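You operate a simulated robot arm through the tools that you are given. There is no shell and no other tool. Be economical: measure what you need, move in short steps, check, and stop when the job is done.

You are at the controls of a simulated robot arm. One attempt, no reset.

JOB
File the TO DO card under its day, move the CALL card to DONE and rub out the scribble.
Fine: Rub with the felt eraser and put it back.

The check looks at the end state, three seconds after you hand in, the way a careful person would. Anything else that was tipped, shoved, dropped, spilled or broken makes it a failure.

ROBOT AND FRAMES
A 7-joint arm with a two-finger parallel gripper, fixed in place. Base frame: the origin is at the foot of the arm, x ahead of it, y to its left, z up; the work surface is at about z = 0.8. Units: m, degrees, N and s.
With the tool pointing down near the work surface it reaches from about 0.3 to 0.74 m from the base axis. Its first joint turns from -115.0 to 115.0 degrees. Payload 3.91 kg.
Tool frame: the origin (TCP) lies between the finger pads and is the grasp point; the fingertips stand 0.03 m ahead of it; z points along the fingers, y is the line along which they close. Largest opening 0.11 m; finger width 0.02, thickness 0.01; the body of the gripper, 0.048 by 0.112 m, starts 0.055 m behind the TCP.
Orientation is that of the tool frame in the base frame, as a unit quaternion [w, x, y, z]. With the fingers straight down and closing along the base's y, the tool's x points along the base's -x, its y along +y and its z along -z.

CONTROLS
- The arm moves only by the tool apply_moves. Its argument "deltas" is one flat list of numbers, 6 for each row, row after row: the shift along the tool's x, y, z in cm, then the turn, a rotation vector about the tool's x, y, z in degrees. In form: [x, y, z, rx, ry, rz, x, y, z, rx, ry, rz, ...]. A call has 1 to 12 rows; each row shifts and turns the commanded pose from where the row before left it, along the tool's axes as they then stand. "grip" is the gripper command, from -1 (fully open) to 1 (shut), values between in proportion, set as the call begins (left out, the last holds). Each row takes 0.2 s and may step no farther than 0.05 m and 8.6 degrees from the row before; otherwise, or with a gripper value out of range, the whole call is refused. A pose out of reach is approached as far as the arm can. The call stops where the force on the tool passes 40 N (or 10 N more than at its start, if that is more) or the arm is blocked; 0.2 s more then pass. The fingers move at their own pace (about 0.108 m/s each) and stop on an object; they squeeze with about 34 N. The grip force told is the motor's: it shows also when the fingers shut on nothing. Time passes only in rows, and 0.2 s behind the last, so rows that do not move let the fingers close. The reply holds the time, the measured pose of the TCP, the force on the tool along the base axes, the opening and the grip force, in the units named above and with some noise.
- Cameras (640 x 400 px; columns grow to the right, rows downward): "scene" is fixed at [0.0498, 0.4984, 1.385]; the picture's right is [-0.76, -0.65, 0.00], its down [-0.19, 0.22, -0.96] and it looks along [0.62, -0.73, -0.29] (base axes); focal length 358 px, centre (320, 200). "wrist" rides on the gripper at [-0.036, 0, -0.057] in the tool frame; the picture's right is [0.00, -1.00, 0.00], its down [0.97, 0.00, -0.24] and it looks along [0.24, 0.00, 0.97] (tool axes); focal length 218 px, centre (320, 200). There is no depth. A picture from a camera that has moved, and an enlarged one, comes with that camera's place and axes in the base frame and with its lens.
- grab_frame(camera): a new picture of that camera. It takes no simulated time.
- lift_body(by): slides the trunk up (or, below 0, down) by that many m; the arm rides with it, the base frame stays. It gives what a move gives, with no picture.
- close_up(camera, box): a new picture of the part [left, top, right, bottom] of that camera's present view, enlarged. It takes no simulated time.
- sign_off(): hands the job in; it is judged then, once.

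Work in short steps. Places have to be worked out from the pictures, the camera data and where the tool is seen: move nearer, look again, correct. Check each grasp and each placing, and mend what went wrong. You have 120 turns and 84 pictures in all, those below and enlarged ones among them. Open the gripper and draw the arm clear of the work before you hand the job in, unless the task says otherwise; then end with one line.

The tools are called after ">>>" by a JSON object that holds its "op" and its "data". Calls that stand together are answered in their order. apply_moves: Moves the arm, as the interface text tells. Its arguments: {"type":"object","properties":{"deltas":{"type":"array","items":{"type":"number"}},"grip":{"type":"number"}},"required":["deltas"]} The other tools are called the same way: lift_body (by) slides the trunk up or down; grab_frame (camera) takes a picture; close_up (camera, box) takes an enlarged picture of a part of a camera's view; sign_off () hands the job in.

At the start:

```text
t: 0.0
tool_pos: [0.5224, -0.0048, 1.3276]
tool_rot: [0.0, 0.0, 1.0, 0.0]
contact_force: [0.2, 0.7, -0.9]
finger_gap: 0.1101
gripper_force: 0.1
trunk travel left (down, up): [-0.8, 0.19]
```

scene: 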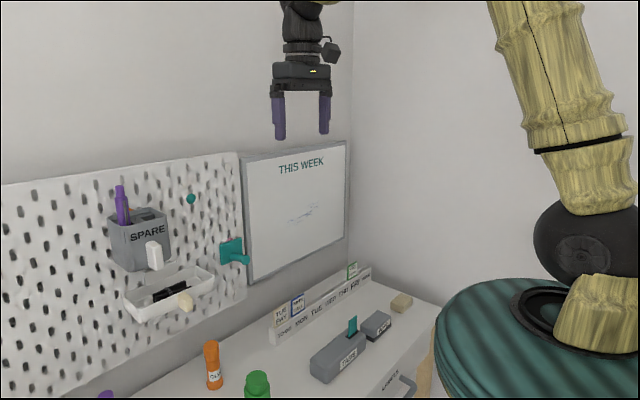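
wrist: 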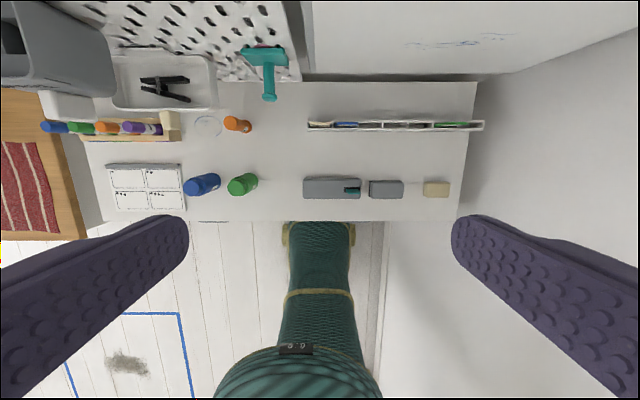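

I see a whiteboard with a scribble, a card rack with day slots, and several blocks on the table. I'll enlarge the rack, the board and the table items.

>>> {"op": "close_up", "data": {"camera": "scene", "box": [250, 250, 390, 350]}}

>>> {"op": "close_up", "data": {"camera": "scene", "box": [290, 280, 430, 400]}}

>>> {"op": "close_up", "data": {"camera": "wrist", "box": [290, 80, 490, 220]}}

>>> {"op": "close_up", "data": {"camera": "scene", "box": [235, 130, 365, 290]}}

```text
4.00 times, centred on (320, 300) of scene
camera zoom: at [0.0498, 0.4984, 1.385], right [-0.76, -0.65, 0.0], down [-0.19, 0.22, -0.96], along [0.62, -0.73, -0.29], focal length 1434 px, centre (320, -200)
```

zoom: 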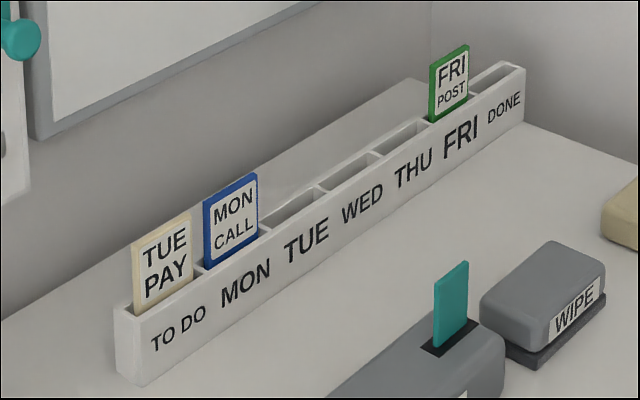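

```text
3.33 times, centred on (360, 340) of scene
camera zoom: at [0.0498, 0.4984, 1.385], right [-0.76, -0.65, 0.0], down [-0.19, 0.22, -0.96], along [0.62, -0.73, -0.29], focal length 1195 px, centre (187, -267)
```

zoom: 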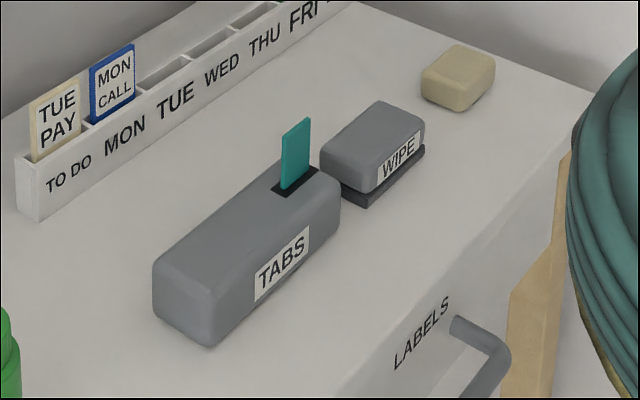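

```text
2.86 times, centred on (390, 150) of wrist
camera zoom: at [0.5578, -0.0048, 1.3856], right [0.0, -1.0, 0.0], down [-0.97, 0.0, 0.24], along [-0.24, 0.0, -0.97], focal length 624 px, centre (120, 343)
```

zoom: 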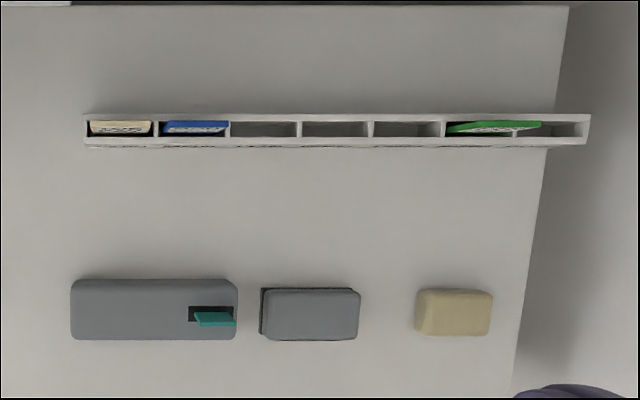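

```text
2.50 times, centred on (300, 210) of scene
camera zoom: at [0.0498, 0.4984, 1.385], right [-0.76, -0.65, 0.0], down [-0.19, 0.22, -0.96], along [0.62, -0.73, -0.29], focal length 896 px, centre (370, 175)
```

zoom: 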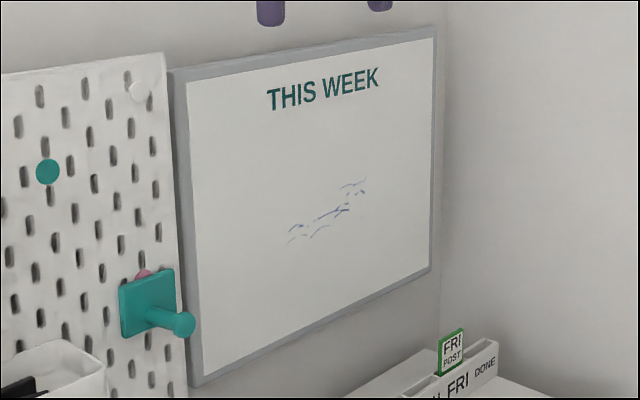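

The TO DO slot holds "TUE PAY", which goes to TUE. "MON CALL" goes to DONE, and WIPE is the eraser with felt underneath. I'll lower the trunk part way and look.

>>> {"op": "lift_body", "data": {"by": -0.25}}

>>> {"op": "grab_frame", "data": {"camera": "wrist"}}

>>> {"op": "grab_frame", "data": {"camera": "scene"}}

```text
t: 2.6
tool_pos: [0.5215, -0.0047, 1.0776]
tool_rot: [-0.001, 0.0, 1.0, 0.0]
contact_force: [0.2, -0.1, 0.4]
finger_gap: 0.1101
gripper_force: 0.0
trunk travel left (down, up): [-0.55, 0.44]
```

```text
77 pictures are left
camera wrist: at [0.5577, -0.0048, 1.1357], right [0.0, -1.0, 0.0], down [-0.97, 0.0, 0.24], along [-0.24, 0.0, -0.97], focal length 218 px, centre (320, 200)
```

wrist: 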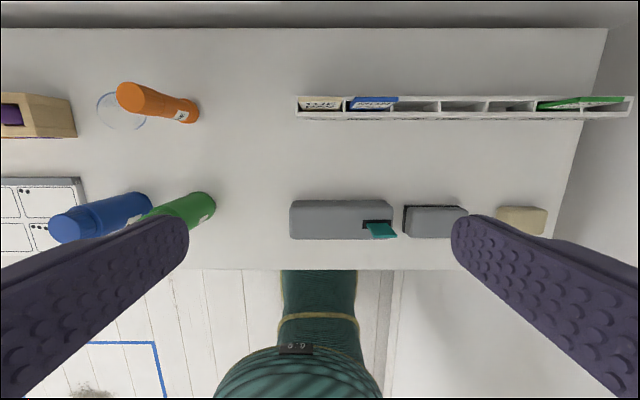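

```text
76 pictures are left
```

scene: 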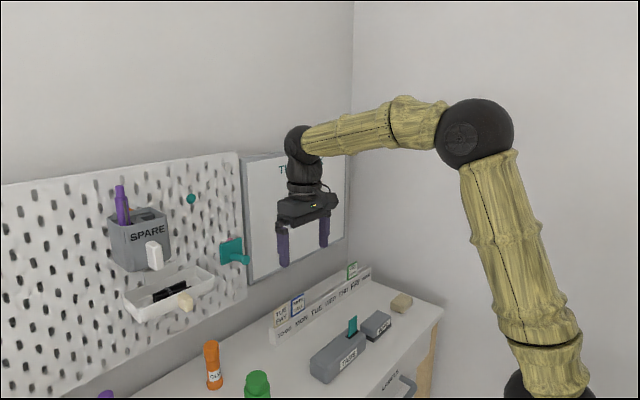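

Using the two wrist views, the rack's front top edge is at x≈0.592, z≈0.85. It spans y≈0.024 to -0.390, with a slot pitch of about 0.0586. I'll turn the tool 90° so the fingers close along x.

>>> {"op": "apply_moves", "data": {"deltas": [0, 0, 0, 0, 0, 8.1818, 0, 0, 0, 0, 0, 8.1818, 0, 0, 0, 0, 0, 8.1818, 0, 0, 0, 0, 0, 8.1818, 0, 0, 0, 0, 0, 8.1818, 0, 0, 0, 0, 0, 8.1818, 0, 0, 0, 0, 0, 8.1818, 0, 0, 0, 0, 0, 8.1818, 0, 0, 0, 0, 0, 8.1818, 0, 0, 0, 0, 0, 8.1818, 0, 0, 0, 0, 0, 8.1818, 0, 0, 0, 0, 0, 0], "grip": 0}}

```text
t: 5.2
tool_pos: [0.5208, -0.0049, 1.079]
tool_rot: [0.0, 0.707, 0.707, 0.0]
contact_force: [0.3, -0.7, 0.4]
finger_gap: 0.055
gripper_force: 0.0
trunk travel left (down, up): [-0.55, 0.44]
```

The orientation is right: tool x is base +y and tool y is base +x. I'll move above the TO DO slot and look.

>>> {"op": "apply_moves", "data": {"deltas": [0, 4.1, 1, 0, 0, 0, 0, 4.2, 1, 0, 0, 0, 0, 0, 3, 0, 0, 0, 0, 0, 0, 0, 0, 0]}}

>>> {"op": "grab_frame", "data": {"camera": "wrist"}}

>>> {"op": "close_up", "data": {"camera": "scene", "box": [240, 200, 400, 340]}}

```text
t: 6.2
tool_pos: [0.6049, -0.0047, 1.0276]
tool_rot: [0.0, 0.707, 0.707, -0.001]
contact_force: [-0.1, -0.4, 0.5]
finger_gap: 0.0551
gripper_force: 0.1
trunk travel left (down, up): [-0.55, 0.44]
```

```text
75 pictures are left
camera wrist: at [0.6051, -0.0407, 1.0858], right [-1.0, 0.0, 0.0], down [0.0, 0.97, 0.24], along [0.0, 0.24, -0.97], focal length 218 px, centre (320, 200)
```

wrist: 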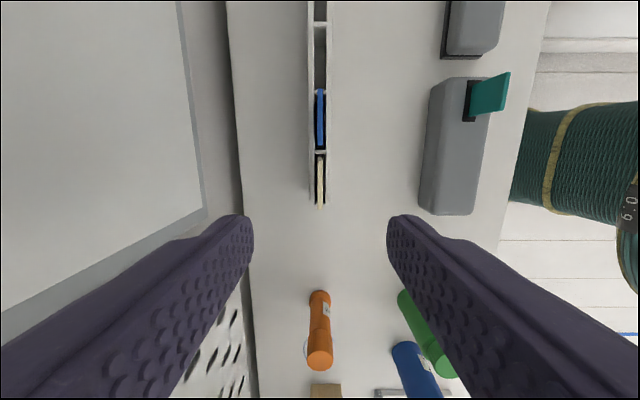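

```text
2.86 times, centred on (320, 270) of scene
camera zoom: at [0.0498, 0.4984, 1.385], right [-0.76, -0.65, 0.0], down [-0.19, 0.22, -0.96], along [0.62, -0.73, -0.29], focal length 1024 px, centre (320, 0)
```

zoom: 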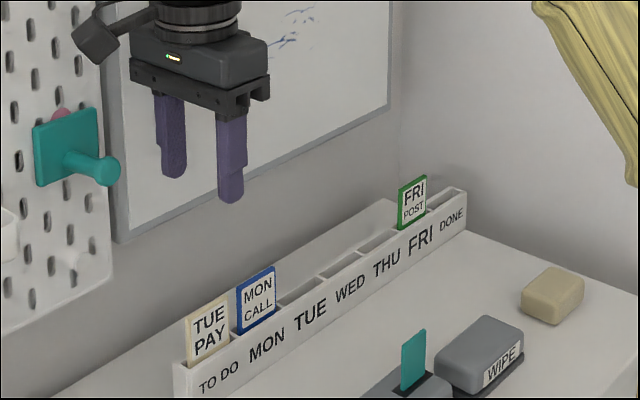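

The card is at x≈0.605, y≈-0.01, with its top at z≈0.887 above the 0.85 rack. I'll descend to TCP z≈0.888, so the tips sit just above the rack, and check before closing.

>>> {"op": "apply_moves", "data": {"deltas": [-0.5, 0, 4.5, 0, 0, 0, 0, 0, 4.5, 0, 0, 0, 0, 0, 3, 0, 0, 0, 0, 0, 1.8, 0, 0, 0, 0, 0, 0, 0, 0, 0]}}

>>> {"op": "close_up", "data": {"camera": "scene", "box": [240, 260, 360, 350]}}

>>> {"op": "grab_frame", "data": {"camera": "wrist"}}

```text
t: 6.9
tool_pos: [0.6066, -0.0097, 0.9425]
tool_rot: [0.009, 0.708, 0.706, 0.012]
contact_force: [-7.8, -1.8, 22.1]
finger_gap: 0.0552
gripper_force: 0.0
trunk travel left (down, up): [-0.55, 0.44]
stopped in row 3: the force on the tool passed its limit (the readings are from after the stop); the commanded pose is now the measured one
```

```text
4.44 times, centred on (300, 305) of scene
camera zoom: at [0.0498, 0.4984, 1.385], right [-0.76, -0.65, 0.0], down [-0.19, 0.22, -0.96], along [0.62, -0.73, -0.29], focal length 1593 px, centre (409, -267)
```

zoom: 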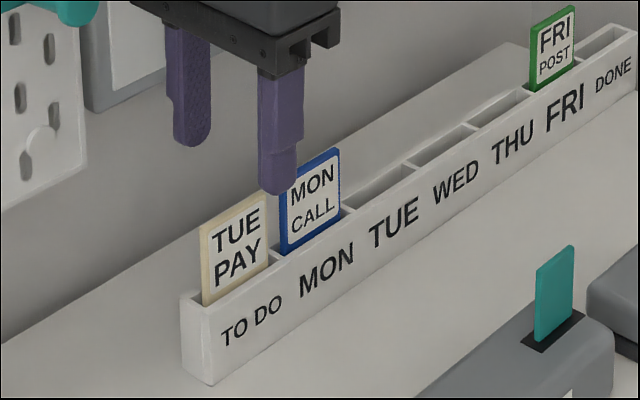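

```text
72 pictures are left
camera wrist: at [0.6053, -0.0461, 0.9998], right [-1.0, 0.0, -0.03], down [0.0, 0.97, 0.25], along [0.03, 0.25, -0.97], focal length 218 px, centre (320, 200)
```

wrist: 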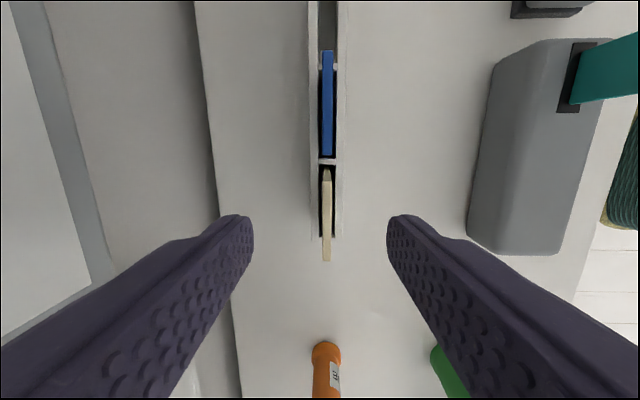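

Contact came early. It's probably the box on the gripper's +y side catching the teal hook. I'll back straight up and check the hook.

>>> {"op": "apply_moves", "data": {"deltas": [0, 0, -3, 0, 0, 0, 0, 0, -4, 0, 0, 0, -3, 0, 0, 0, 0, 0, -2.6, 0, 0, 0, 0, 0, 0, 0, 0, 0, 0, 0]}}

>>> {"op": "close_up", "data": {"camera": "scene", "box": [180, 160, 400, 300]}}

```text
t: 8.1
tool_pos: [0.606, -0.0653, 1.0082]
tool_rot: [0.007, 0.709, 0.705, 0.009]
contact_force: [0.2, 1.2, -0.3]
finger_gap: 0.0549
gripper_force: 0.1
trunk travel left (down, up): [-0.55, 0.44]
```

```text
2.86 times, centred on (290, 230) of scene
camera zoom: at [0.0498, 0.4984, 1.385], right [-0.76, -0.65, 0.0], down [-0.19, 0.22, -0.96], along [0.62, -0.73, -0.29], focal length 1024 px, centre (406, 114)
```

zoom: 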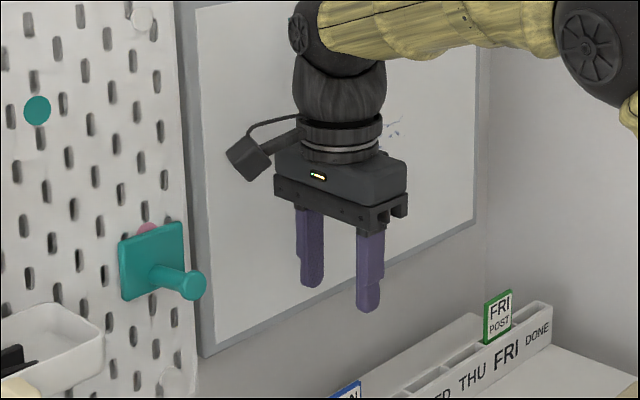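

The hook is untouched and the box does stick out toward +y. I'll take the CALL card first, since it's far enough from the hook, and correct the small tilt while descending at y≈-0.066.

>>> {"op": "apply_moves", "data": {"deltas": [0, -0.1, 4.5, 1.4, 0, -0.3, 0, 0, 4.5, 0, 0, 0, 0, 0, 2.6, 0, 0, 0, 0, 0, 0, 0, 0, 0]}}

>>> {"op": "close_up", "data": {"camera": "scene", "box": [240, 230, 360, 350]}}

>>> {"op": "grab_frame", "data": {"camera": "wrist"}}

```text
t: 9.1
tool_pos: [0.6069, -0.0655, 0.8922]
tool_rot: [-0.002, 0.707, 0.707, 0.001]
contact_force: [-0.1, 0.4, 0.2]
finger_gap: 0.0552
gripper_force: 0.1
trunk travel left (down, up): [-0.55, 0.44]
```

```text
3.33 times, centred on (300, 290) of scene
camera zoom: at [0.0498, 0.4984, 1.385], right [-0.76, -0.65, 0.0], down [-0.19, 0.22, -0.96], along [0.62, -0.73, -0.29], focal length 1195 px, centre (387, -100)
```

zoom: 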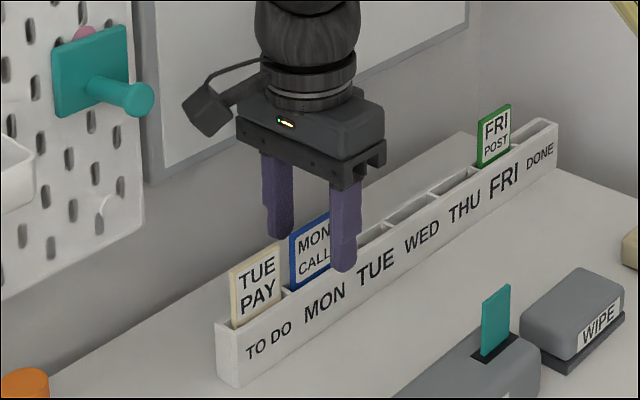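

```text
69 pictures are left
camera wrist: at [0.6073, -0.1016, 0.9492], right [-1.0, 0.0, 0.0], down [0.0, 0.97, 0.24], along [0.0, 0.24, -0.97], focal length 218 px, centre (320, 200)
```

wrist: 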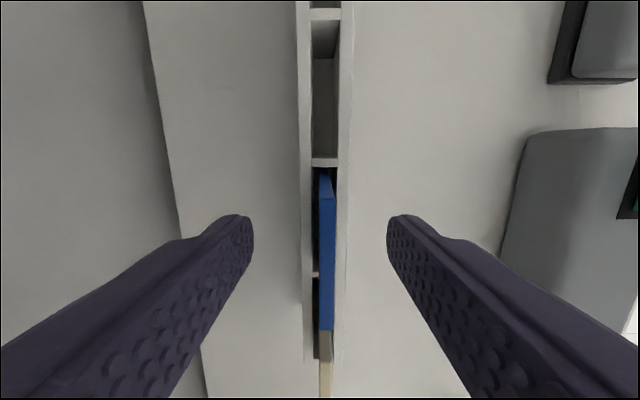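

The fingers straddle the blue card centrally. I'll nudge down 3 mm and -y 3 mm, then close.

>>> {"op": "apply_moves", "data": {"deltas": [-0.3, -0.1, 0.4, 0, 0, 0, 0, 0, 0, 0, 0, 0]}}

>>> {"op": "apply_moves", "data": {"deltas": [0, 0, 0, 0, 0, 0, 0, 0, 0, 0, 0, 0, 0, 0, 0, 0, 0, 0], "grip": 1}}

>>> {"op": "grab_frame", "data": {"camera": "wrist"}}

```text
t: 9.7
tool_pos: [0.6064, -0.0676, 0.8884]
tool_rot: [-0.002, 0.706, 0.708, 0.002]
contact_force: [-0.3, 0.3, -0.4]
finger_gap: 0.0551
gripper_force: 0.0
trunk travel left (down, up): [-0.55, 0.44]
```

```text
t: 10.5
tool_pos: [0.6073, -0.0681, 0.8891]
tool_rot: [-0.002, 0.706, 0.708, 0.001]
contact_force: [-0.5, 1.1, -0.5]
finger_gap: 0.0039
gripper_force: 34.2
trunk travel left (down, up): [-0.55, 0.44]
```

```text
68 pictures are left
camera wrist: at [0.6062, -0.1046, 0.9457], right [-1.0, 0.0, 0.0], down [0.0, 0.97, 0.24], along [0.0, 0.24, -0.97], focal length 218 px, centre (320, 200)
```

wrist: 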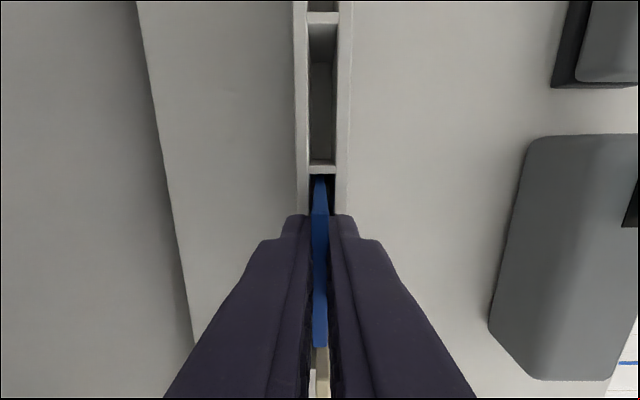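

The card is gripped at 4 mm thickness. I'll lift straight up 12 cm and check.

>>> {"op": "apply_moves", "data": {"deltas": [0, 0, -2, 0, 0, 0, 0, 0, -3, 0, 0, 0, 0, 0, -4, 0, 0, 0, 0, 0, -3.5, 0, 0, 0, 0, 0, 0, 0, 0, 0]}}

>>> {"op": "close_up", "data": {"camera": "scene", "box": [230, 180, 390, 340]}}

```text
t: 11.7
tool_pos: [0.6071, -0.0682, 1.0131]
tool_rot: [-0.001, 0.707, 0.708, 0.001]
contact_force: [0.1, -0.7, -0.5]
finger_gap: 0.004
gripper_force: 33.7
trunk travel left (down, up): [-0.55, 0.44]
```

```text
2.50 times, centred on (310, 260) of scene
camera zoom: at [0.0498, 0.4984, 1.385], right [-0.76, -0.65, 0.0], down [-0.19, 0.22, -0.96], along [0.62, -0.73, -0.29], focal length 896 px, centre (345, 50)
```

zoom: 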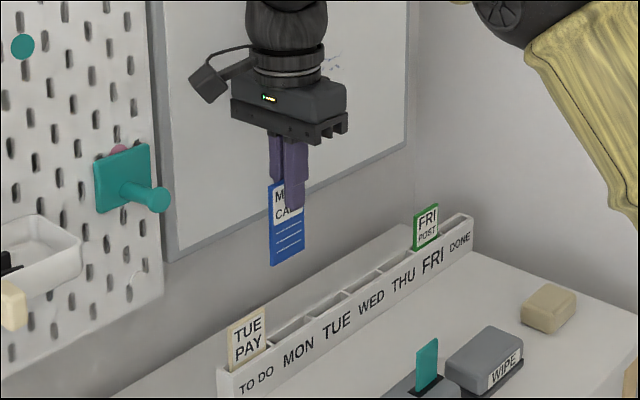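

The card is held cleanly with its bottom above the other cards. I'll traverse -y by 29.3 cm to above the DONE slot.

>>> {"op": "apply_moves", "data": {"deltas": [-4.8, -0.05, 0, 0, 0, 0, -4.9, -0.05, 0, 0, 0, 0, -4.9, -0.05, 0, 0, 0, 0, -4.9, -0.05, 0, 0, 0, 0, -4.9, 0, 0, 0, 0, 0, -4.9, 0, 0, 0, 0, 0, 0, 0, 0, 0, 0, 0]}}

>>> {"op": "grab_frame", "data": {"camera": "wrist"}}

>>> {"op": "close_up", "data": {"camera": "scene", "box": [290, 180, 420, 320]}}

```text
t: 13.3
tool_pos: [0.6031, -0.3618, 1.0107]
tool_rot: [-0.002, 0.706, 0.708, 0.001]
contact_force: [-0.1, -0.5, 0.2]
finger_gap: 0.0037
gripper_force: 33.9
trunk travel left (down, up): [-0.55, 0.44]
```

```text
66 pictures are left
camera wrist: at [0.6043, -0.398, 1.0685], right [-1.0, 0.0, 0.0], down [0.0, 0.97, 0.25], along [0.0, 0.25, -0.97], focal length 218 px, centre (320, 200)
```

wrist: 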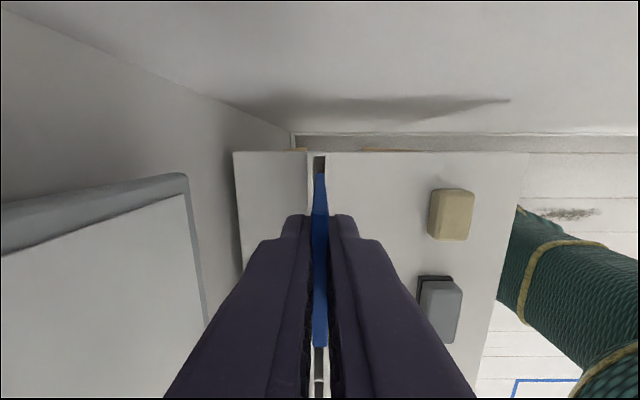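

```text
2.86 times, centred on (355, 250) of scene
camera zoom: at [0.0498, 0.4984, 1.385], right [-0.76, -0.65, 0.0], down [-0.19, 0.22, -0.96], along [0.62, -0.73, -0.29], focal length 1024 px, centre (220, 57)
```

zoom: 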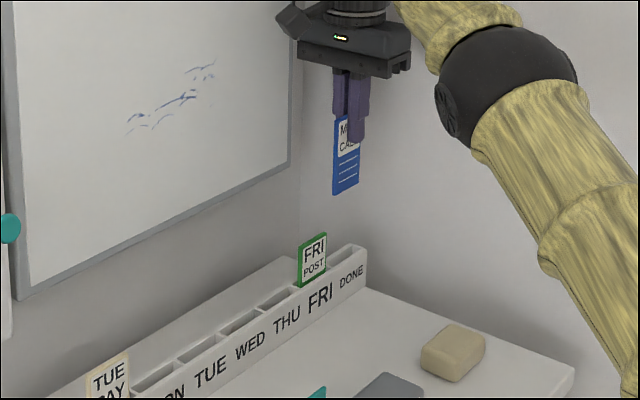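

The slot appears aligned. I'll enlarge the wrist view to check the x alignment with the slot.

>>> {"op": "close_up", "data": {"camera": "wrist", "box": [280, 140, 360, 190]}}

```text
8.00 times, centred on (320, 165) of wrist
camera zoom: at [0.6043, -0.398, 1.0685], right [-1.0, 0.0, 0.0], down [0.0, 0.97, 0.25], along [0.0, 0.25, -0.97], focal length 1746 px, centre (320, 480)
```

zoom: 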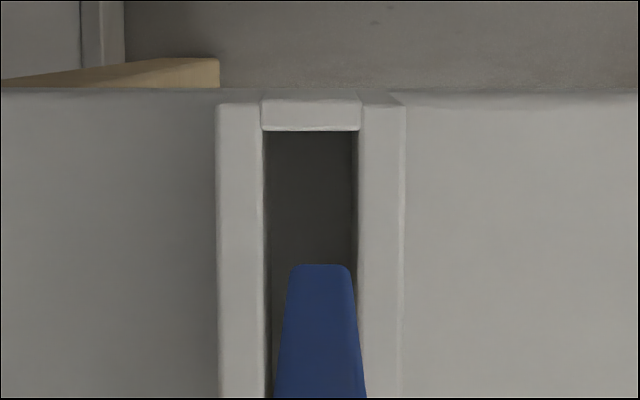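

The card needs about 1 mm more +x to be centred in the slot, and y looks right. I'll lower gently into DONE.

>>> {"op": "apply_moves", "data": {"deltas": [0.05, 0.1, 3, 0, 0, 0, 0, 0, 2, 0, 0, 0, 0, 0, 1.5, 0, 0, 0, 0, 0, 1.5, 0, 0, 0, 0, 0, 0, 0, 0, 0]}}

>>> {"op": "close_up", "data": {"camera": "wrist", "box": [280, 100, 360, 190]}}

>>> {"op": "close_up", "data": {"camera": "scene", "box": [310, 210, 400, 300]}}

```text
t: 14.5
tool_pos: [0.6058, -0.3608, 0.9312]
tool_rot: [-0.002, 0.707, 0.707, 0.001]
contact_force: [-0.5, 0.2, -1.3]
finger_gap: 0.0039
gripper_force: 34.0
trunk travel left (down, up): [-0.55, 0.44]
```

```text
4.44 times, centred on (320, 145) of wrist
camera zoom: at [0.6057, -0.3968, 0.9879], right [-1.0, 0.0, 0.0], down [0.0, 0.97, 0.24], along [0.0, 0.24, -0.97], focal length 970 px, centre (320, 444)
```

zoom: 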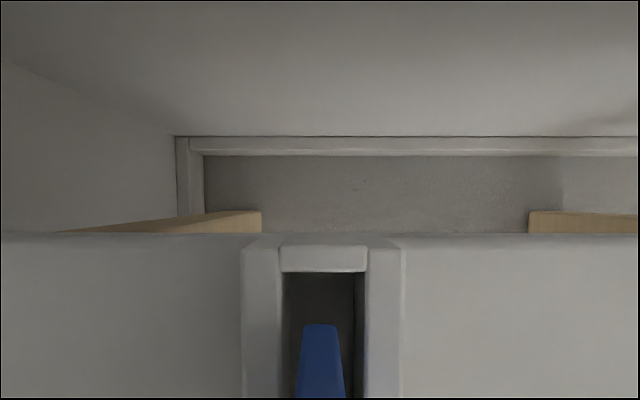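

```text
4.44 times, centred on (355, 255) of scene
camera zoom: at [0.0498, 0.4984, 1.385], right [-0.76, -0.65, 0.0], down [-0.19, 0.22, -0.96], along [0.62, -0.73, -0.29], focal length 1593 px, centre (164, -44)
```

zoom: 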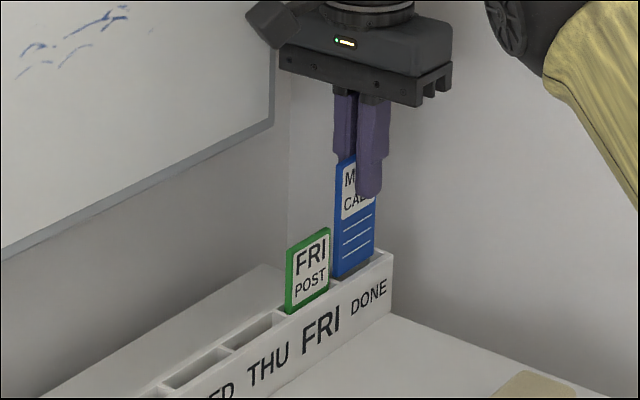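

The card is entering the slot and is centred. I'll go down the remaining 4 cm.

>>> {"op": "apply_moves", "data": {"deltas": [0, 0, 1, 0, 0, 0, 0, 0, 1, 0, 0, 0, 0, 0, 1, 0, 0, 0, 0, 0, 0.9, 0, 0, 0, 0, 0, 0, 0, 0, 0]}}

>>> {"op": "close_up", "data": {"camera": "scene", "box": [310, 210, 400, 300]}}

```text
t: 15.7
tool_pos: [0.6053, -0.3602, 0.8919]
tool_rot: [-0.002, 0.706, 0.708, 0.001]
contact_force: [0.7, -0.1, -0.2]
finger_gap: 0.0038
gripper_force: 34.7
trunk travel left (down, up): [-0.55, 0.44]
```

```text
4.44 times, centred on (355, 255) of scene
camera zoom: at [0.0498, 0.4984, 1.385], right [-0.76, -0.65, 0.0], down [-0.19, 0.22, -0.96], along [0.62, -0.73, -0.29], focal length 1593 px, centre (164, -44)
```

zoom: 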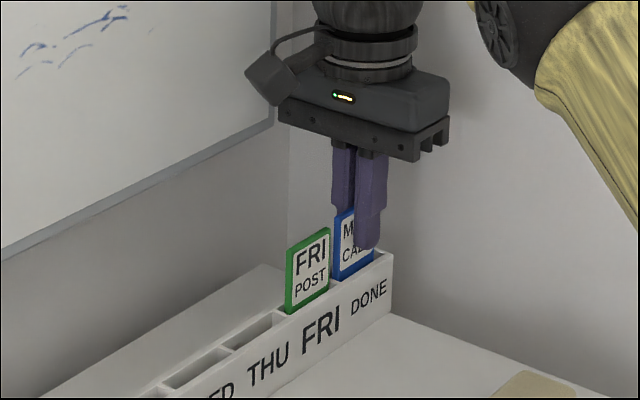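

The card is seated to nearly its original depth. I'll lower 2 mm more, open and retreat.

>>> {"op": "apply_moves", "data": {"deltas": [0, 0, 0.2, 0, 0, 0, 0, 0, 0, 0, 0, 0]}}

>>> {"op": "apply_moves", "data": {"deltas": [0, 0, 0, 0, 0, 0, 0, 0, 0, 0, 0, 0, 0, 0, -2, 0, 0, 0, 0, 0, -5, 0, 0, 0, 0, 0, -4, 0, 0, 0, 0, 0, 0, 0, 0, 0], "grip": -0.4}}

>>> {"op": "close_up", "data": {"camera": "scene", "box": [310, 210, 400, 300]}}

```text
t: 16.3
tool_pos: [0.6051, -0.36, 0.8898]
tool_rot: [-0.002, 0.706, 0.708, 0.002]
contact_force: [0.0, -0.2, 0.2]
finger_gap: 0.004
gripper_force: 33.6
trunk travel left (down, up): [-0.55, 0.44]
```

```text
t: 17.7
tool_pos: [0.6044, -0.3603, 1.0002]
tool_rot: [-0.004, 0.706, 0.708, 0.001]
contact_force: [0.1, -0.6, -0.3]
finger_gap: 0.0772
gripper_force: 0.1
trunk travel left (down, up): [-0.55, 0.44]
```

```text
4.44 times, centred on (355, 255) of scene
camera zoom: at [0.0498, 0.4984, 1.385], right [-0.76, -0.65, 0.0], down [-0.19, 0.22, -0.96], along [0.62, -0.73, -0.29], focal length 1593 px, centre (164, -44)
```

zoom: 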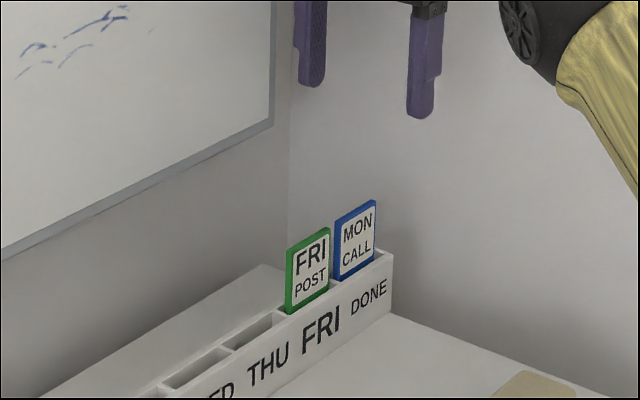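

CALL is in DONE. For PAY I'll back off toward the middle and turn 180°, so the box faces away from the hook.

>>> {"op": "apply_moves", "data": {"deltas": [0, -4.5, -2, 0, 0, 0, 4.5, -4.5, -2, 0, 0, 0, 4.5, 0, 0, 0, 0, 0, 4.5, 0, 0, 0, 0, 0, 4.5, 0, 0, 0, 0, 0, 4.5, 0, 0, 0, 0, 0, 4.5, 0, 0, 0, 0, 0, 0, 0, 0, 0, 0, 0]}}

>>> {"op": "apply_moves", "data": {"deltas": [0, 0, 0, 0, 0, -8.1818, 0, 0, 0, 0, 0, -8.1818, 0, 0, 0, 0, 0, -8.1818, 0, 0, 0, 0, 0, -8.1818, 0, 0, 0, 0, 0, -8.1818, 0, 0, 0, 0, 0, -8.1818, 0, 0, 0, 0, 0, -8.1818, 0, 0, 0, 0, 0, -8.1818, 0, 0, 0, 0, 0, -8.1818, 0, 0, 0, 0, 0, -8.1818, 0, 0, 0, 0, 0, -8.1818]}}

>>> {"op": "apply_moves", "data": {"deltas": [0, 0, 0, 0, 0, -8.1818, 0, 0, 0, 0, 0, -8.1818, 0, 0, 0, 0, 0, -8.1818, 0, 0, 0, 0, 0, -8.1818, 0, 0, 0, 0, 0, -8.1818, 0, 0, 0, 0, 0, -8.1818, 0, 0, 0, 0, 0, -8.1818, 0, 0, 0, 0, 0, -8.1818, 0, 0, 0, 0, 0, -8.1818, 0, 0, 0, 0, 0, -8.1818, 0, 0, 0, 0, 0, -8.1818, 0, 0, 0, 0, 0, 0]}}

>>> {"op": "grab_frame", "data": {"camera": "scene"}}

```text
refused: row 2 steps farther than a row can; nothing moved
```

```text
t: 20.1
tool_pos: [0.6049, -0.3613, 1.0001]
tool_rot: [0.0, -0.003, 1.0, 0.002]
contact_force: [-0.5, -0.4, -0.5]
finger_gap: 0.0767
gripper_force: 0.1
trunk travel left (down, up): [-0.55, 0.44]
```

```text
t: 22.2
tool_pos: [0.6054, -0.3542, 1.0034]
tool_rot: [0.002, -0.624, 0.782, 0.004]
contact_force: [-12.1, 18.7, 3.6]
finger_gap: 0.077
gripper_force: 0.0
trunk travel left (down, up): [-0.55, 0.44]
stopped in row 10: the force on the tool passed its limit (the readings are from after the stop); the commanded pose is now the measured one
```

```text
59 pictures are left
```

scene: 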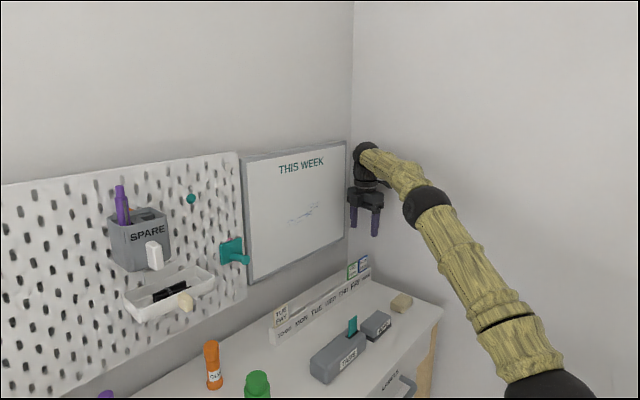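

I shouldn't have chained those calls. The first move was refused, so the turn ran next to the side wall and the box touched it lightly. I'll back away in +y now and go on from there.

>>> {"op": "apply_moves", "data": {"deltas": [-3.9, 0.9, 0, 0, 0, 0, -3.9, 0.9, 0, 0, 0, 0, -3.9, 0.9, 0, 0, 0, 0, -3.9, 0.9, 0, 0, 0, 0, 0, 0, 0, 0, 0, 0]}}

```text
t: 23.4
tool_pos: [0.6047, -0.1975, 1.0015]
tool_rot: [0.001, -0.624, 0.781, 0.005]
contact_force: [0.8, 0.5, -0.6]
finger_gap: 0.0773
gripper_force: 0.0
trunk travel left (down, up): [-0.55, 0.44]
```

Clear of the wall now. I'll finish the turn.

>>> {"op": "apply_moves", "data": {"deltas": [0, 0, 0, 0, 0, -6.4, 0, 0, 0, 0, 0, -6.4, 0, 0, 0, 0, 0, 0]}}

>>> {"op": "close_up", "data": {"camera": "scene", "box": [230, 130, 400, 340]}}

```text
t: 24.2
tool_pos: [0.6057, -0.1968, 1.0021]
tool_rot: [-0.002, 0.708, -0.707, -0.006]
contact_force: [-0.3, -0.3, 0.0]
finger_gap: 0.077
gripper_force: 0.0
trunk travel left (down, up): [-0.55, 0.44]
```

```text
1.90 times, centred on (315, 235) of scene
camera zoom: at [0.0498, 0.4984, 1.385], right [-0.76, -0.65, 0.0], down [-0.19, 0.22, -0.96], along [0.62, -0.73, -0.29], focal length 683 px, centre (330, 133)
```

zoom: 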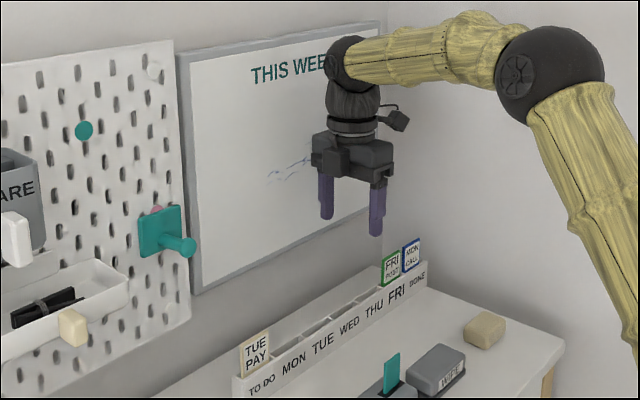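

Now the box is on the -y side. From two views the hook tip is at about (0.623, 0.071, 1.04), so at y≈-0.02 the gripper clears it. I'll move above the PAY card.

>>> {"op": "apply_moves", "data": {"deltas": [-4.4, 0, 0, 0.3, 0.6, 0, -4.4, 0, 0, 0, 0, 0, -4.4, 0, 0, 0, 0, 0, -4.4, 0, 0, 0, 0, 0, 0, 0, 0, 0, 0, 0]}}

>>> {"op": "grab_frame", "data": {"camera": "wrist"}}

>>> {"op": "close_up", "data": {"camera": "scene", "box": [210, 180, 350, 340]}}

```text
t: 25.4
tool_pos: [0.6048, -0.0237, 1.0015]
tool_rot: [0.0, -0.707, 0.707, -0.001]
contact_force: [0.4, 0.4, 0.1]
finger_gap: 0.0771
gripper_force: 0.1
trunk travel left (down, up): [-0.55, 0.44]
```

```text
57 pictures are left
camera wrist: at [0.6045, 0.0124, 1.0594], right [1.0, 0.0, 0.0], down [0.0, -0.97, 0.24], along [0.0, -0.24, -0.97], focal length 218 px, centre (320, 200)
```

wrist: 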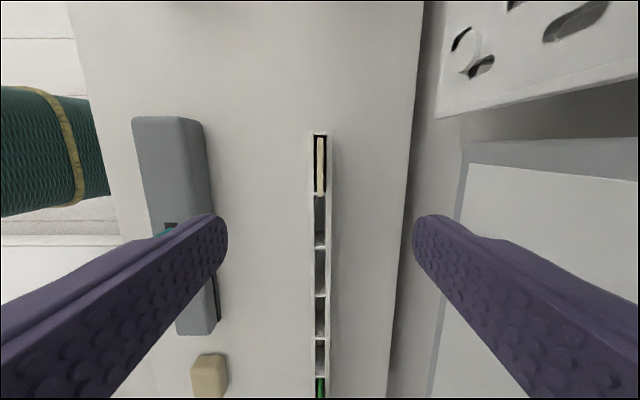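

```text
2.50 times, centred on (280, 260) of scene
camera zoom: at [0.0498, 0.4984, 1.385], right [-0.76, -0.65, 0.0], down [-0.19, 0.22, -0.96], along [0.62, -0.73, -0.29], focal length 896 px, centre (420, 50)
```

zoom: 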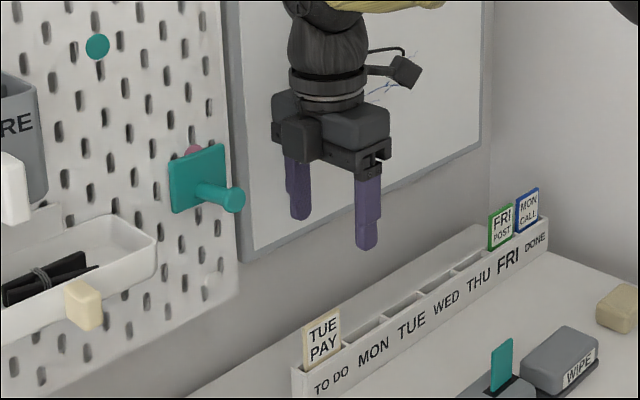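

Aligned with the slot in x. I'll narrow the opening and descend in steps to z≈0.889.

>>> {"op": "apply_moves", "data": {"deltas": [-0.3, 0, 3, 0, 0, 0, 0, 0, 3, 0, 0, 0, 0, 0, 3, 0, 0, 0, 0, 0, 2.2, 0, 0, 0, 0, 0, 0, 0, 0, 0], "grip": 0}}

>>> {"op": "grab_frame", "data": {"camera": "wrist"}}

```text
t: 26.6
tool_pos: [0.6065, -0.0203, 0.8915]
tool_rot: [-0.001, 0.707, -0.707, 0.001]
contact_force: [0.0, 0.1, -0.7]
finger_gap: 0.0551
gripper_force: 0.0
trunk travel left (down, up): [-0.55, 0.44]
```

```text
55 pictures are left
camera wrist: at [0.6055, 0.0162, 0.9487], right [1.0, 0.0, 0.0], down [0.0, -0.97, 0.24], along [0.0, -0.24, -0.97], focal length 218 px, centre (320, 200)
```

wrist: 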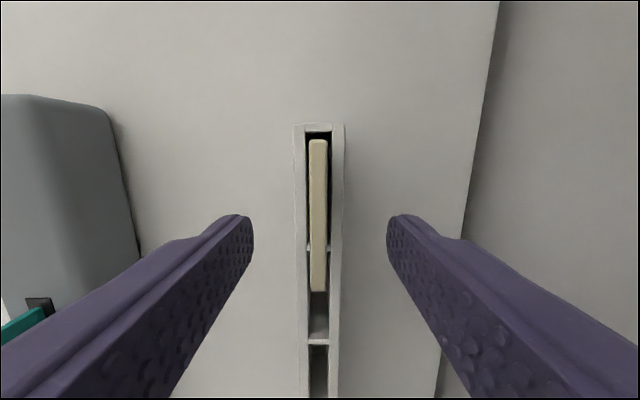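

No contact. I'll shift 7 mm toward the card's centre, then close.

>>> {"op": "apply_moves", "data": {"deltas": [-0.7, 0, 0.2, 0, 0, 0, 0, 0, 0, 0, 0, 0]}}

>>> {"op": "apply_moves", "data": {"deltas": [0, 0, 0, 0, 0, 0, 0, 0, 0, 0, 0, 0, 0, 0, 0, 0, 0, 0], "grip": 1}}

>>> {"op": "grab_frame", "data": {"camera": "wrist"}}

```text
t: 27.2
tool_pos: [0.605, -0.0109, 0.8893]
tool_rot: [-0.001, 0.707, -0.707, 0.0]
contact_force: [0.8, -0.3, -0.2]
finger_gap: 0.0553
gripper_force: 0.1
trunk travel left (down, up): [-0.55, 0.44]
```

```text
t: 28.0
tool_pos: [0.6055, -0.0133, 0.8895]
tool_rot: [0.001, -0.707, 0.707, 0.0]
contact_force: [-0.7, -0.9, -0.5]
finger_gap: 0.0037
gripper_force: 34.5
trunk travel left (down, up): [-0.55, 0.44]
```

```text
54 pictures are left
camera wrist: at [0.6058, 0.0231, 0.9463], right [1.0, 0.0, 0.0], down [0.0, -0.97, 0.24], along [0.0, -0.24, -0.97], focal length 218 px, centre (320, 200)
```

wrist: 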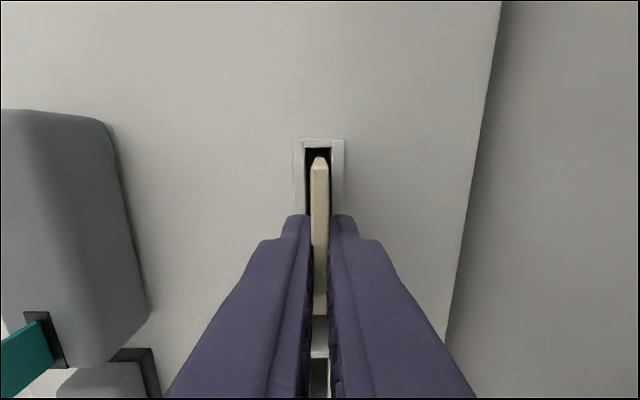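

Gripped. I'll lift 6 cm until the card is out of the slot, then shift two pitches (11.7 cm) in -y.

>>> {"op": "apply_moves", "data": {"deltas": [0, 0, -2, 0, 0, 0, 0, 0, -2.5, 0, 0, 0, 0, 0, -2, 0, 0, 0, 0, 0, -1, 0, 0, 0, 3, 0, -1, 0, 0, 0, 4.4, 0, 0, 0, 0, 0, 4.3, 0, 0, 0, 0, 0, 0, 0, 0, 0, 0, 0, 0, 0, 0, 0, 0, 0]}}

>>> {"op": "grab_frame", "data": {"camera": "wrist"}}

>>> {"op": "close_up", "data": {"camera": "scene", "box": [240, 220, 380, 340]}}

```text
t: 30.0
tool_pos: [0.6052, -0.1288, 0.9742]
tool_rot: [0.0, -0.707, 0.707, -0.001]
contact_force: [-0.2, 0.6, -0.9]
finger_gap: 0.0039
gripper_force: 33.8
trunk travel left (down, up): [-0.55, 0.44]
```

```text
53 pictures are left
camera wrist: at [0.605, -0.0933, 1.0309], right [1.0, 0.0, 0.0], down [0.0, -0.97, 0.24], along [0.0, -0.24, -0.97], focal length 218 px, centre (320, 200)
```

wrist: 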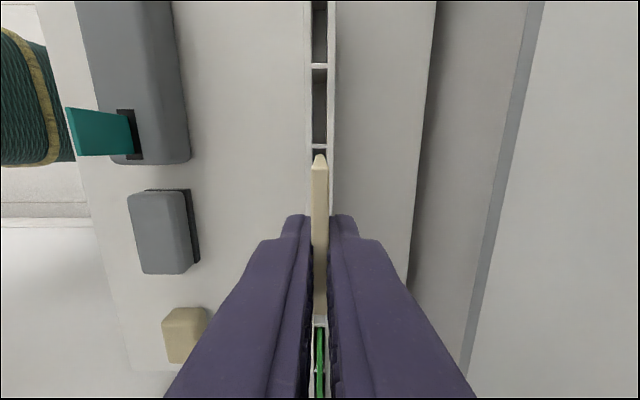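

```text
3.33 times, centred on (310, 280) of scene
camera zoom: at [0.0498, 0.4984, 1.385], right [-0.76, -0.65, 0.0], down [-0.19, 0.22, -0.96], along [0.62, -0.73, -0.29], focal length 1195 px, centre (353, -67)
```

zoom: 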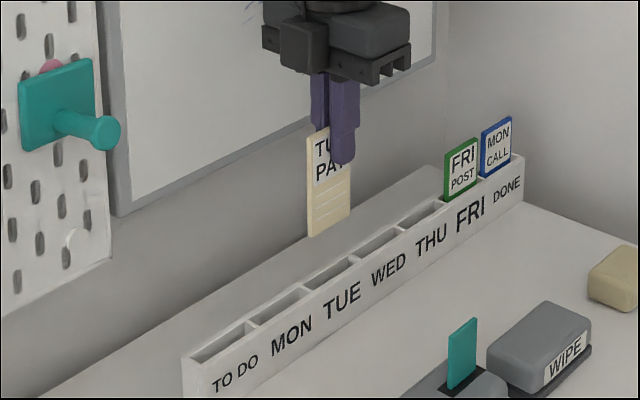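

Aligned with the TUE slot, with the MON|TUE divider at y≈-0.095 and the card edge just inside it. I'll lower to the slot mouth and check.

>>> {"op": "apply_moves", "data": {"deltas": [0, 0, 2, 0, 0, 0, 0, 0, 1.2, 0, 0, 0, 0, 0, 0, 0, 0, 0]}}

>>> {"op": "close_up", "data": {"camera": "wrist", "box": [270, 90, 370, 220]}}

>>> {"op": "close_up", "data": {"camera": "scene", "box": [260, 250, 350, 340]}}

```text
t: 30.8
tool_pos: [0.6048, -0.1293, 0.9415]
tool_rot: [0.0, 0.707, -0.707, 0.002]
contact_force: [0.4, 0.3, 0.3]
finger_gap: 0.0036
gripper_force: 34.2
trunk travel left (down, up): [-0.55, 0.44]
```

```text
3.08 times, centred on (320, 155) of wrist
camera zoom: at [0.6055, -0.0933, 0.9986], right [1.0, 0.0, 0.0], down [0.0, -0.97, 0.24], along [0.0, -0.24, -0.97], focal length 672 px, centre (320, 338)
```

zoom: 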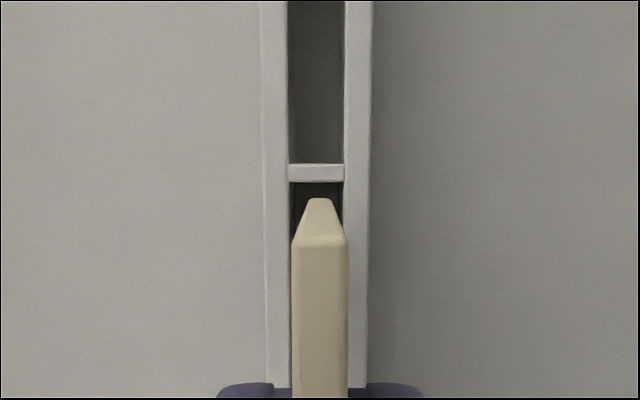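

```text
4.44 times, centred on (305, 295) of scene
camera zoom: at [0.0498, 0.4984, 1.385], right [-0.76, -0.65, 0.0], down [-0.19, 0.22, -0.96], along [0.62, -0.73, -0.29], focal length 1593 px, centre (387, -222)
```

zoom: 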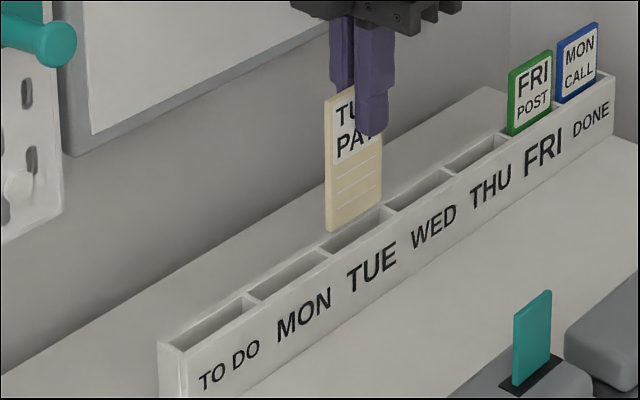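

Card is centred over the slot. Lowering to the seat depth.

>>> {"op": "apply_moves", "data": {"deltas": [0, 0, 1, 0, 0, 0, 0, 0, 1, 0, 0, 0, 0, 0, 1, 0, 0, 0, 0, 0, 1, 0, 0, 0, 0, 0, 0.8, 0, 0, 0, 0, 0, 0.3, 0, 0, 0, 0, 0, 0, 0, 0, 0]}}

>>> {"op": "close_up", "data": {"camera": "scene", "box": [260, 250, 350, 340]}}

```text
t: 32.4
tool_pos: [0.6059, -0.1285, 0.8902]
tool_rot: [0.001, -0.707, 0.707, -0.001]
contact_force: [0.3, 0.8, 0.6]
finger_gap: 0.0038
gripper_force: 33.9
trunk travel left (down, up): [-0.55, 0.44]
```

```text
4.44 times, centred on (305, 295) of scene
camera zoom: at [0.0498, 0.4984, 1.385], right [-0.76, -0.65, 0.0], down [-0.19, 0.22, -0.96], along [0.62, -0.73, -0.29], focal length 1593 px, centre (387, -222)
```

zoom: 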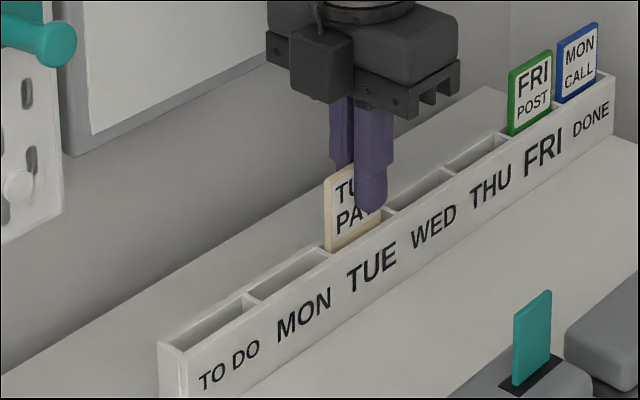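

Seated in TUE. I'll release and rise.

>>> {"op": "apply_moves", "data": {"deltas": [0, 0, 0, 0, 0, 0, 0, 0, 0, 0, 0, 0, 0, 0, -2, 0, 0, 0, 0, 0, -5, 0, 0, 0, 0, 0, -4, 0, 0, 0, 0, 0, 0, 0, 0, 0], "grip": -0.3}}

>>> {"op": "close_up", "data": {"camera": "scene", "box": [260, 240, 400, 350]}}

>>> {"op": "grab_frame", "data": {"camera": "wrist"}}

```text
t: 33.8
tool_pos: [0.6053, -0.1285, 1.0002]
tool_rot: [0.0, -0.707, 0.707, -0.001]
contact_force: [-1.2, -0.7, -0.6]
finger_gap: 0.0714
gripper_force: 0.1
trunk travel left (down, up): [-0.55, 0.44]
```

```text
3.64 times, centred on (330, 295) of scene
camera zoom: at [0.0498, 0.4984, 1.385], right [-0.76, -0.65, 0.0], down [-0.19, 0.22, -0.96], along [0.62, -0.73, -0.29], focal length 1304 px, centre (284, -146)
```

zoom: 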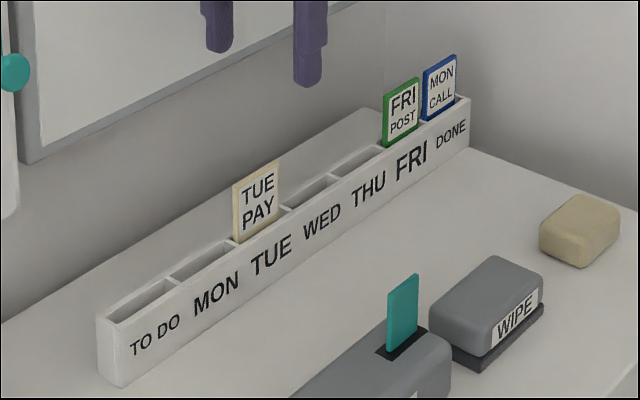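

```text
47 pictures are left
camera wrist: at [0.6057, -0.0925, 1.0577], right [1.0, 0.0, 0.0], down [0.0, -0.97, 0.24], along [0.0, -0.24, -0.97], focal length 218 px, centre (320, 200)
```

wrist: 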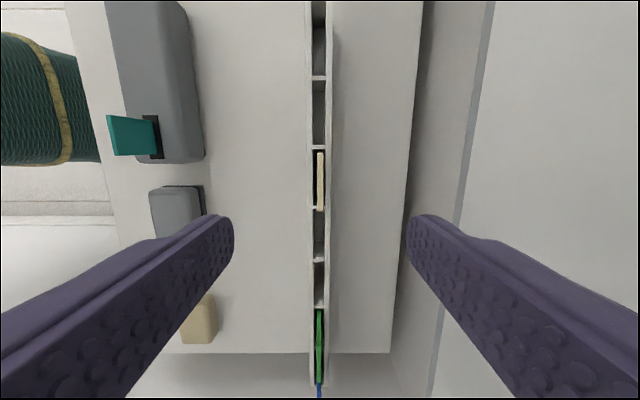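

PAY is in TUE. Next is the eraser at about (0.45, -0.17); I'll move above it at z≈1.0.

>>> {"op": "apply_moves", "data": {"deltas": [1, 4.5, 0, 0, 0, 0, 1, 4.5, 0, 0, 0, 0, 1, 4.5, 0, 0, 0, 0, 1.5, 2, 0, 0, 0, 0, 0, 0, 0, 0, 0, 0]}}

>>> {"op": "grab_frame", "data": {"camera": "wrist"}}

>>> {"op": "close_up", "data": {"camera": "scene", "box": [300, 220, 430, 390]}}

```text
t: 35.0
tool_pos: [0.4495, -0.1737, 1.001]
tool_rot: [-0.001, 0.707, -0.707, 0.001]
contact_force: [-0.4, 0.0, -0.4]
finger_gap: 0.0715
gripper_force: 0.1
trunk travel left (down, up): [-0.55, 0.44]
```

```text
46 pictures are left
camera wrist: at [0.4498, -0.1384, 1.0573], right [1.0, 0.0, 0.0], down [0.0, -0.97, 0.24], along [0.0, -0.24, -0.97], focal length 218 px, centre (320, 200)
```

wrist: 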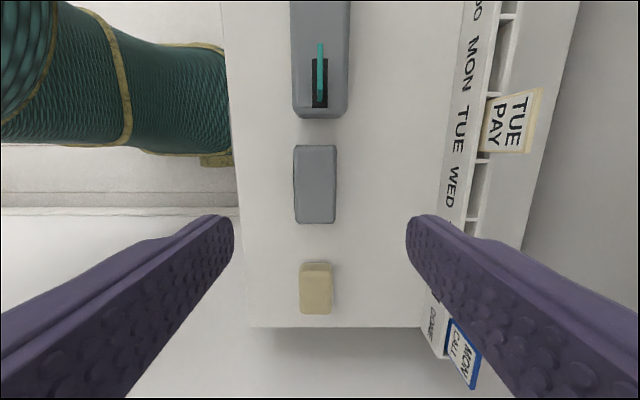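

```text
2.35 times, centred on (365, 305) of scene
camera zoom: at [0.0498, 0.4984, 1.385], right [-0.76, -0.65, 0.0], down [-0.19, 0.22, -0.96], along [0.62, -0.73, -0.29], focal length 844 px, centre (214, -47)
```

zoom: 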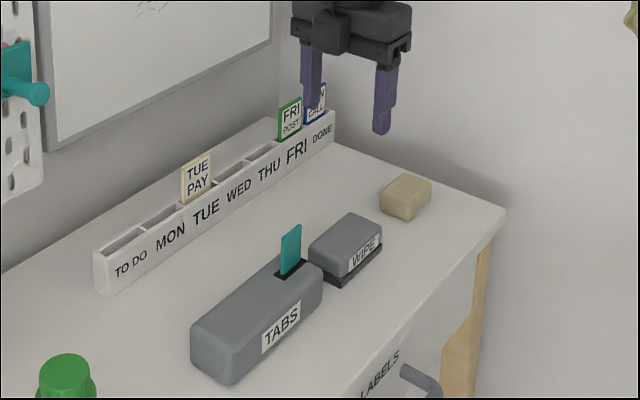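

I'll zoom in on the eraser in both cameras to get its height and see what the dark base is.

>>> {"op": "close_up", "data": {"camera": "wrist", "box": [270, 130, 360, 240]}}

>>> {"op": "close_up", "data": {"camera": "scene", "box": [340, 300, 410, 350]}}

```text
3.64 times, centred on (315, 185) of wrist
camera zoom: at [0.4498, -0.1384, 1.0573], right [1.0, 0.0, 0.0], down [0.0, -0.97, 0.24], along [0.0, -0.24, -0.97], focal length 794 px, centre (338, 254)
```

zoom: 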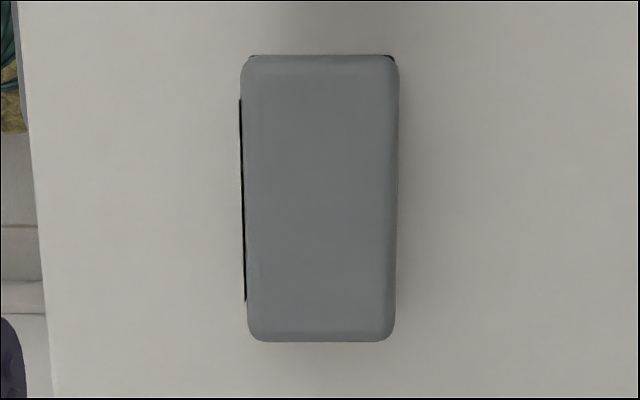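

```text
8.00 times, centred on (375, 325) of scene
camera zoom: at [0.0498, 0.4984, 1.385], right [-0.76, -0.65, 0.0], down [-0.19, 0.22, -0.96], along [0.62, -0.73, -0.29], focal length 2868 px, centre (-120, -800)
```

zoom: 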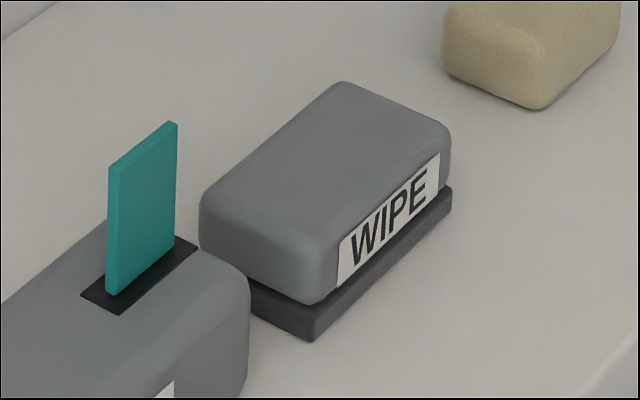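

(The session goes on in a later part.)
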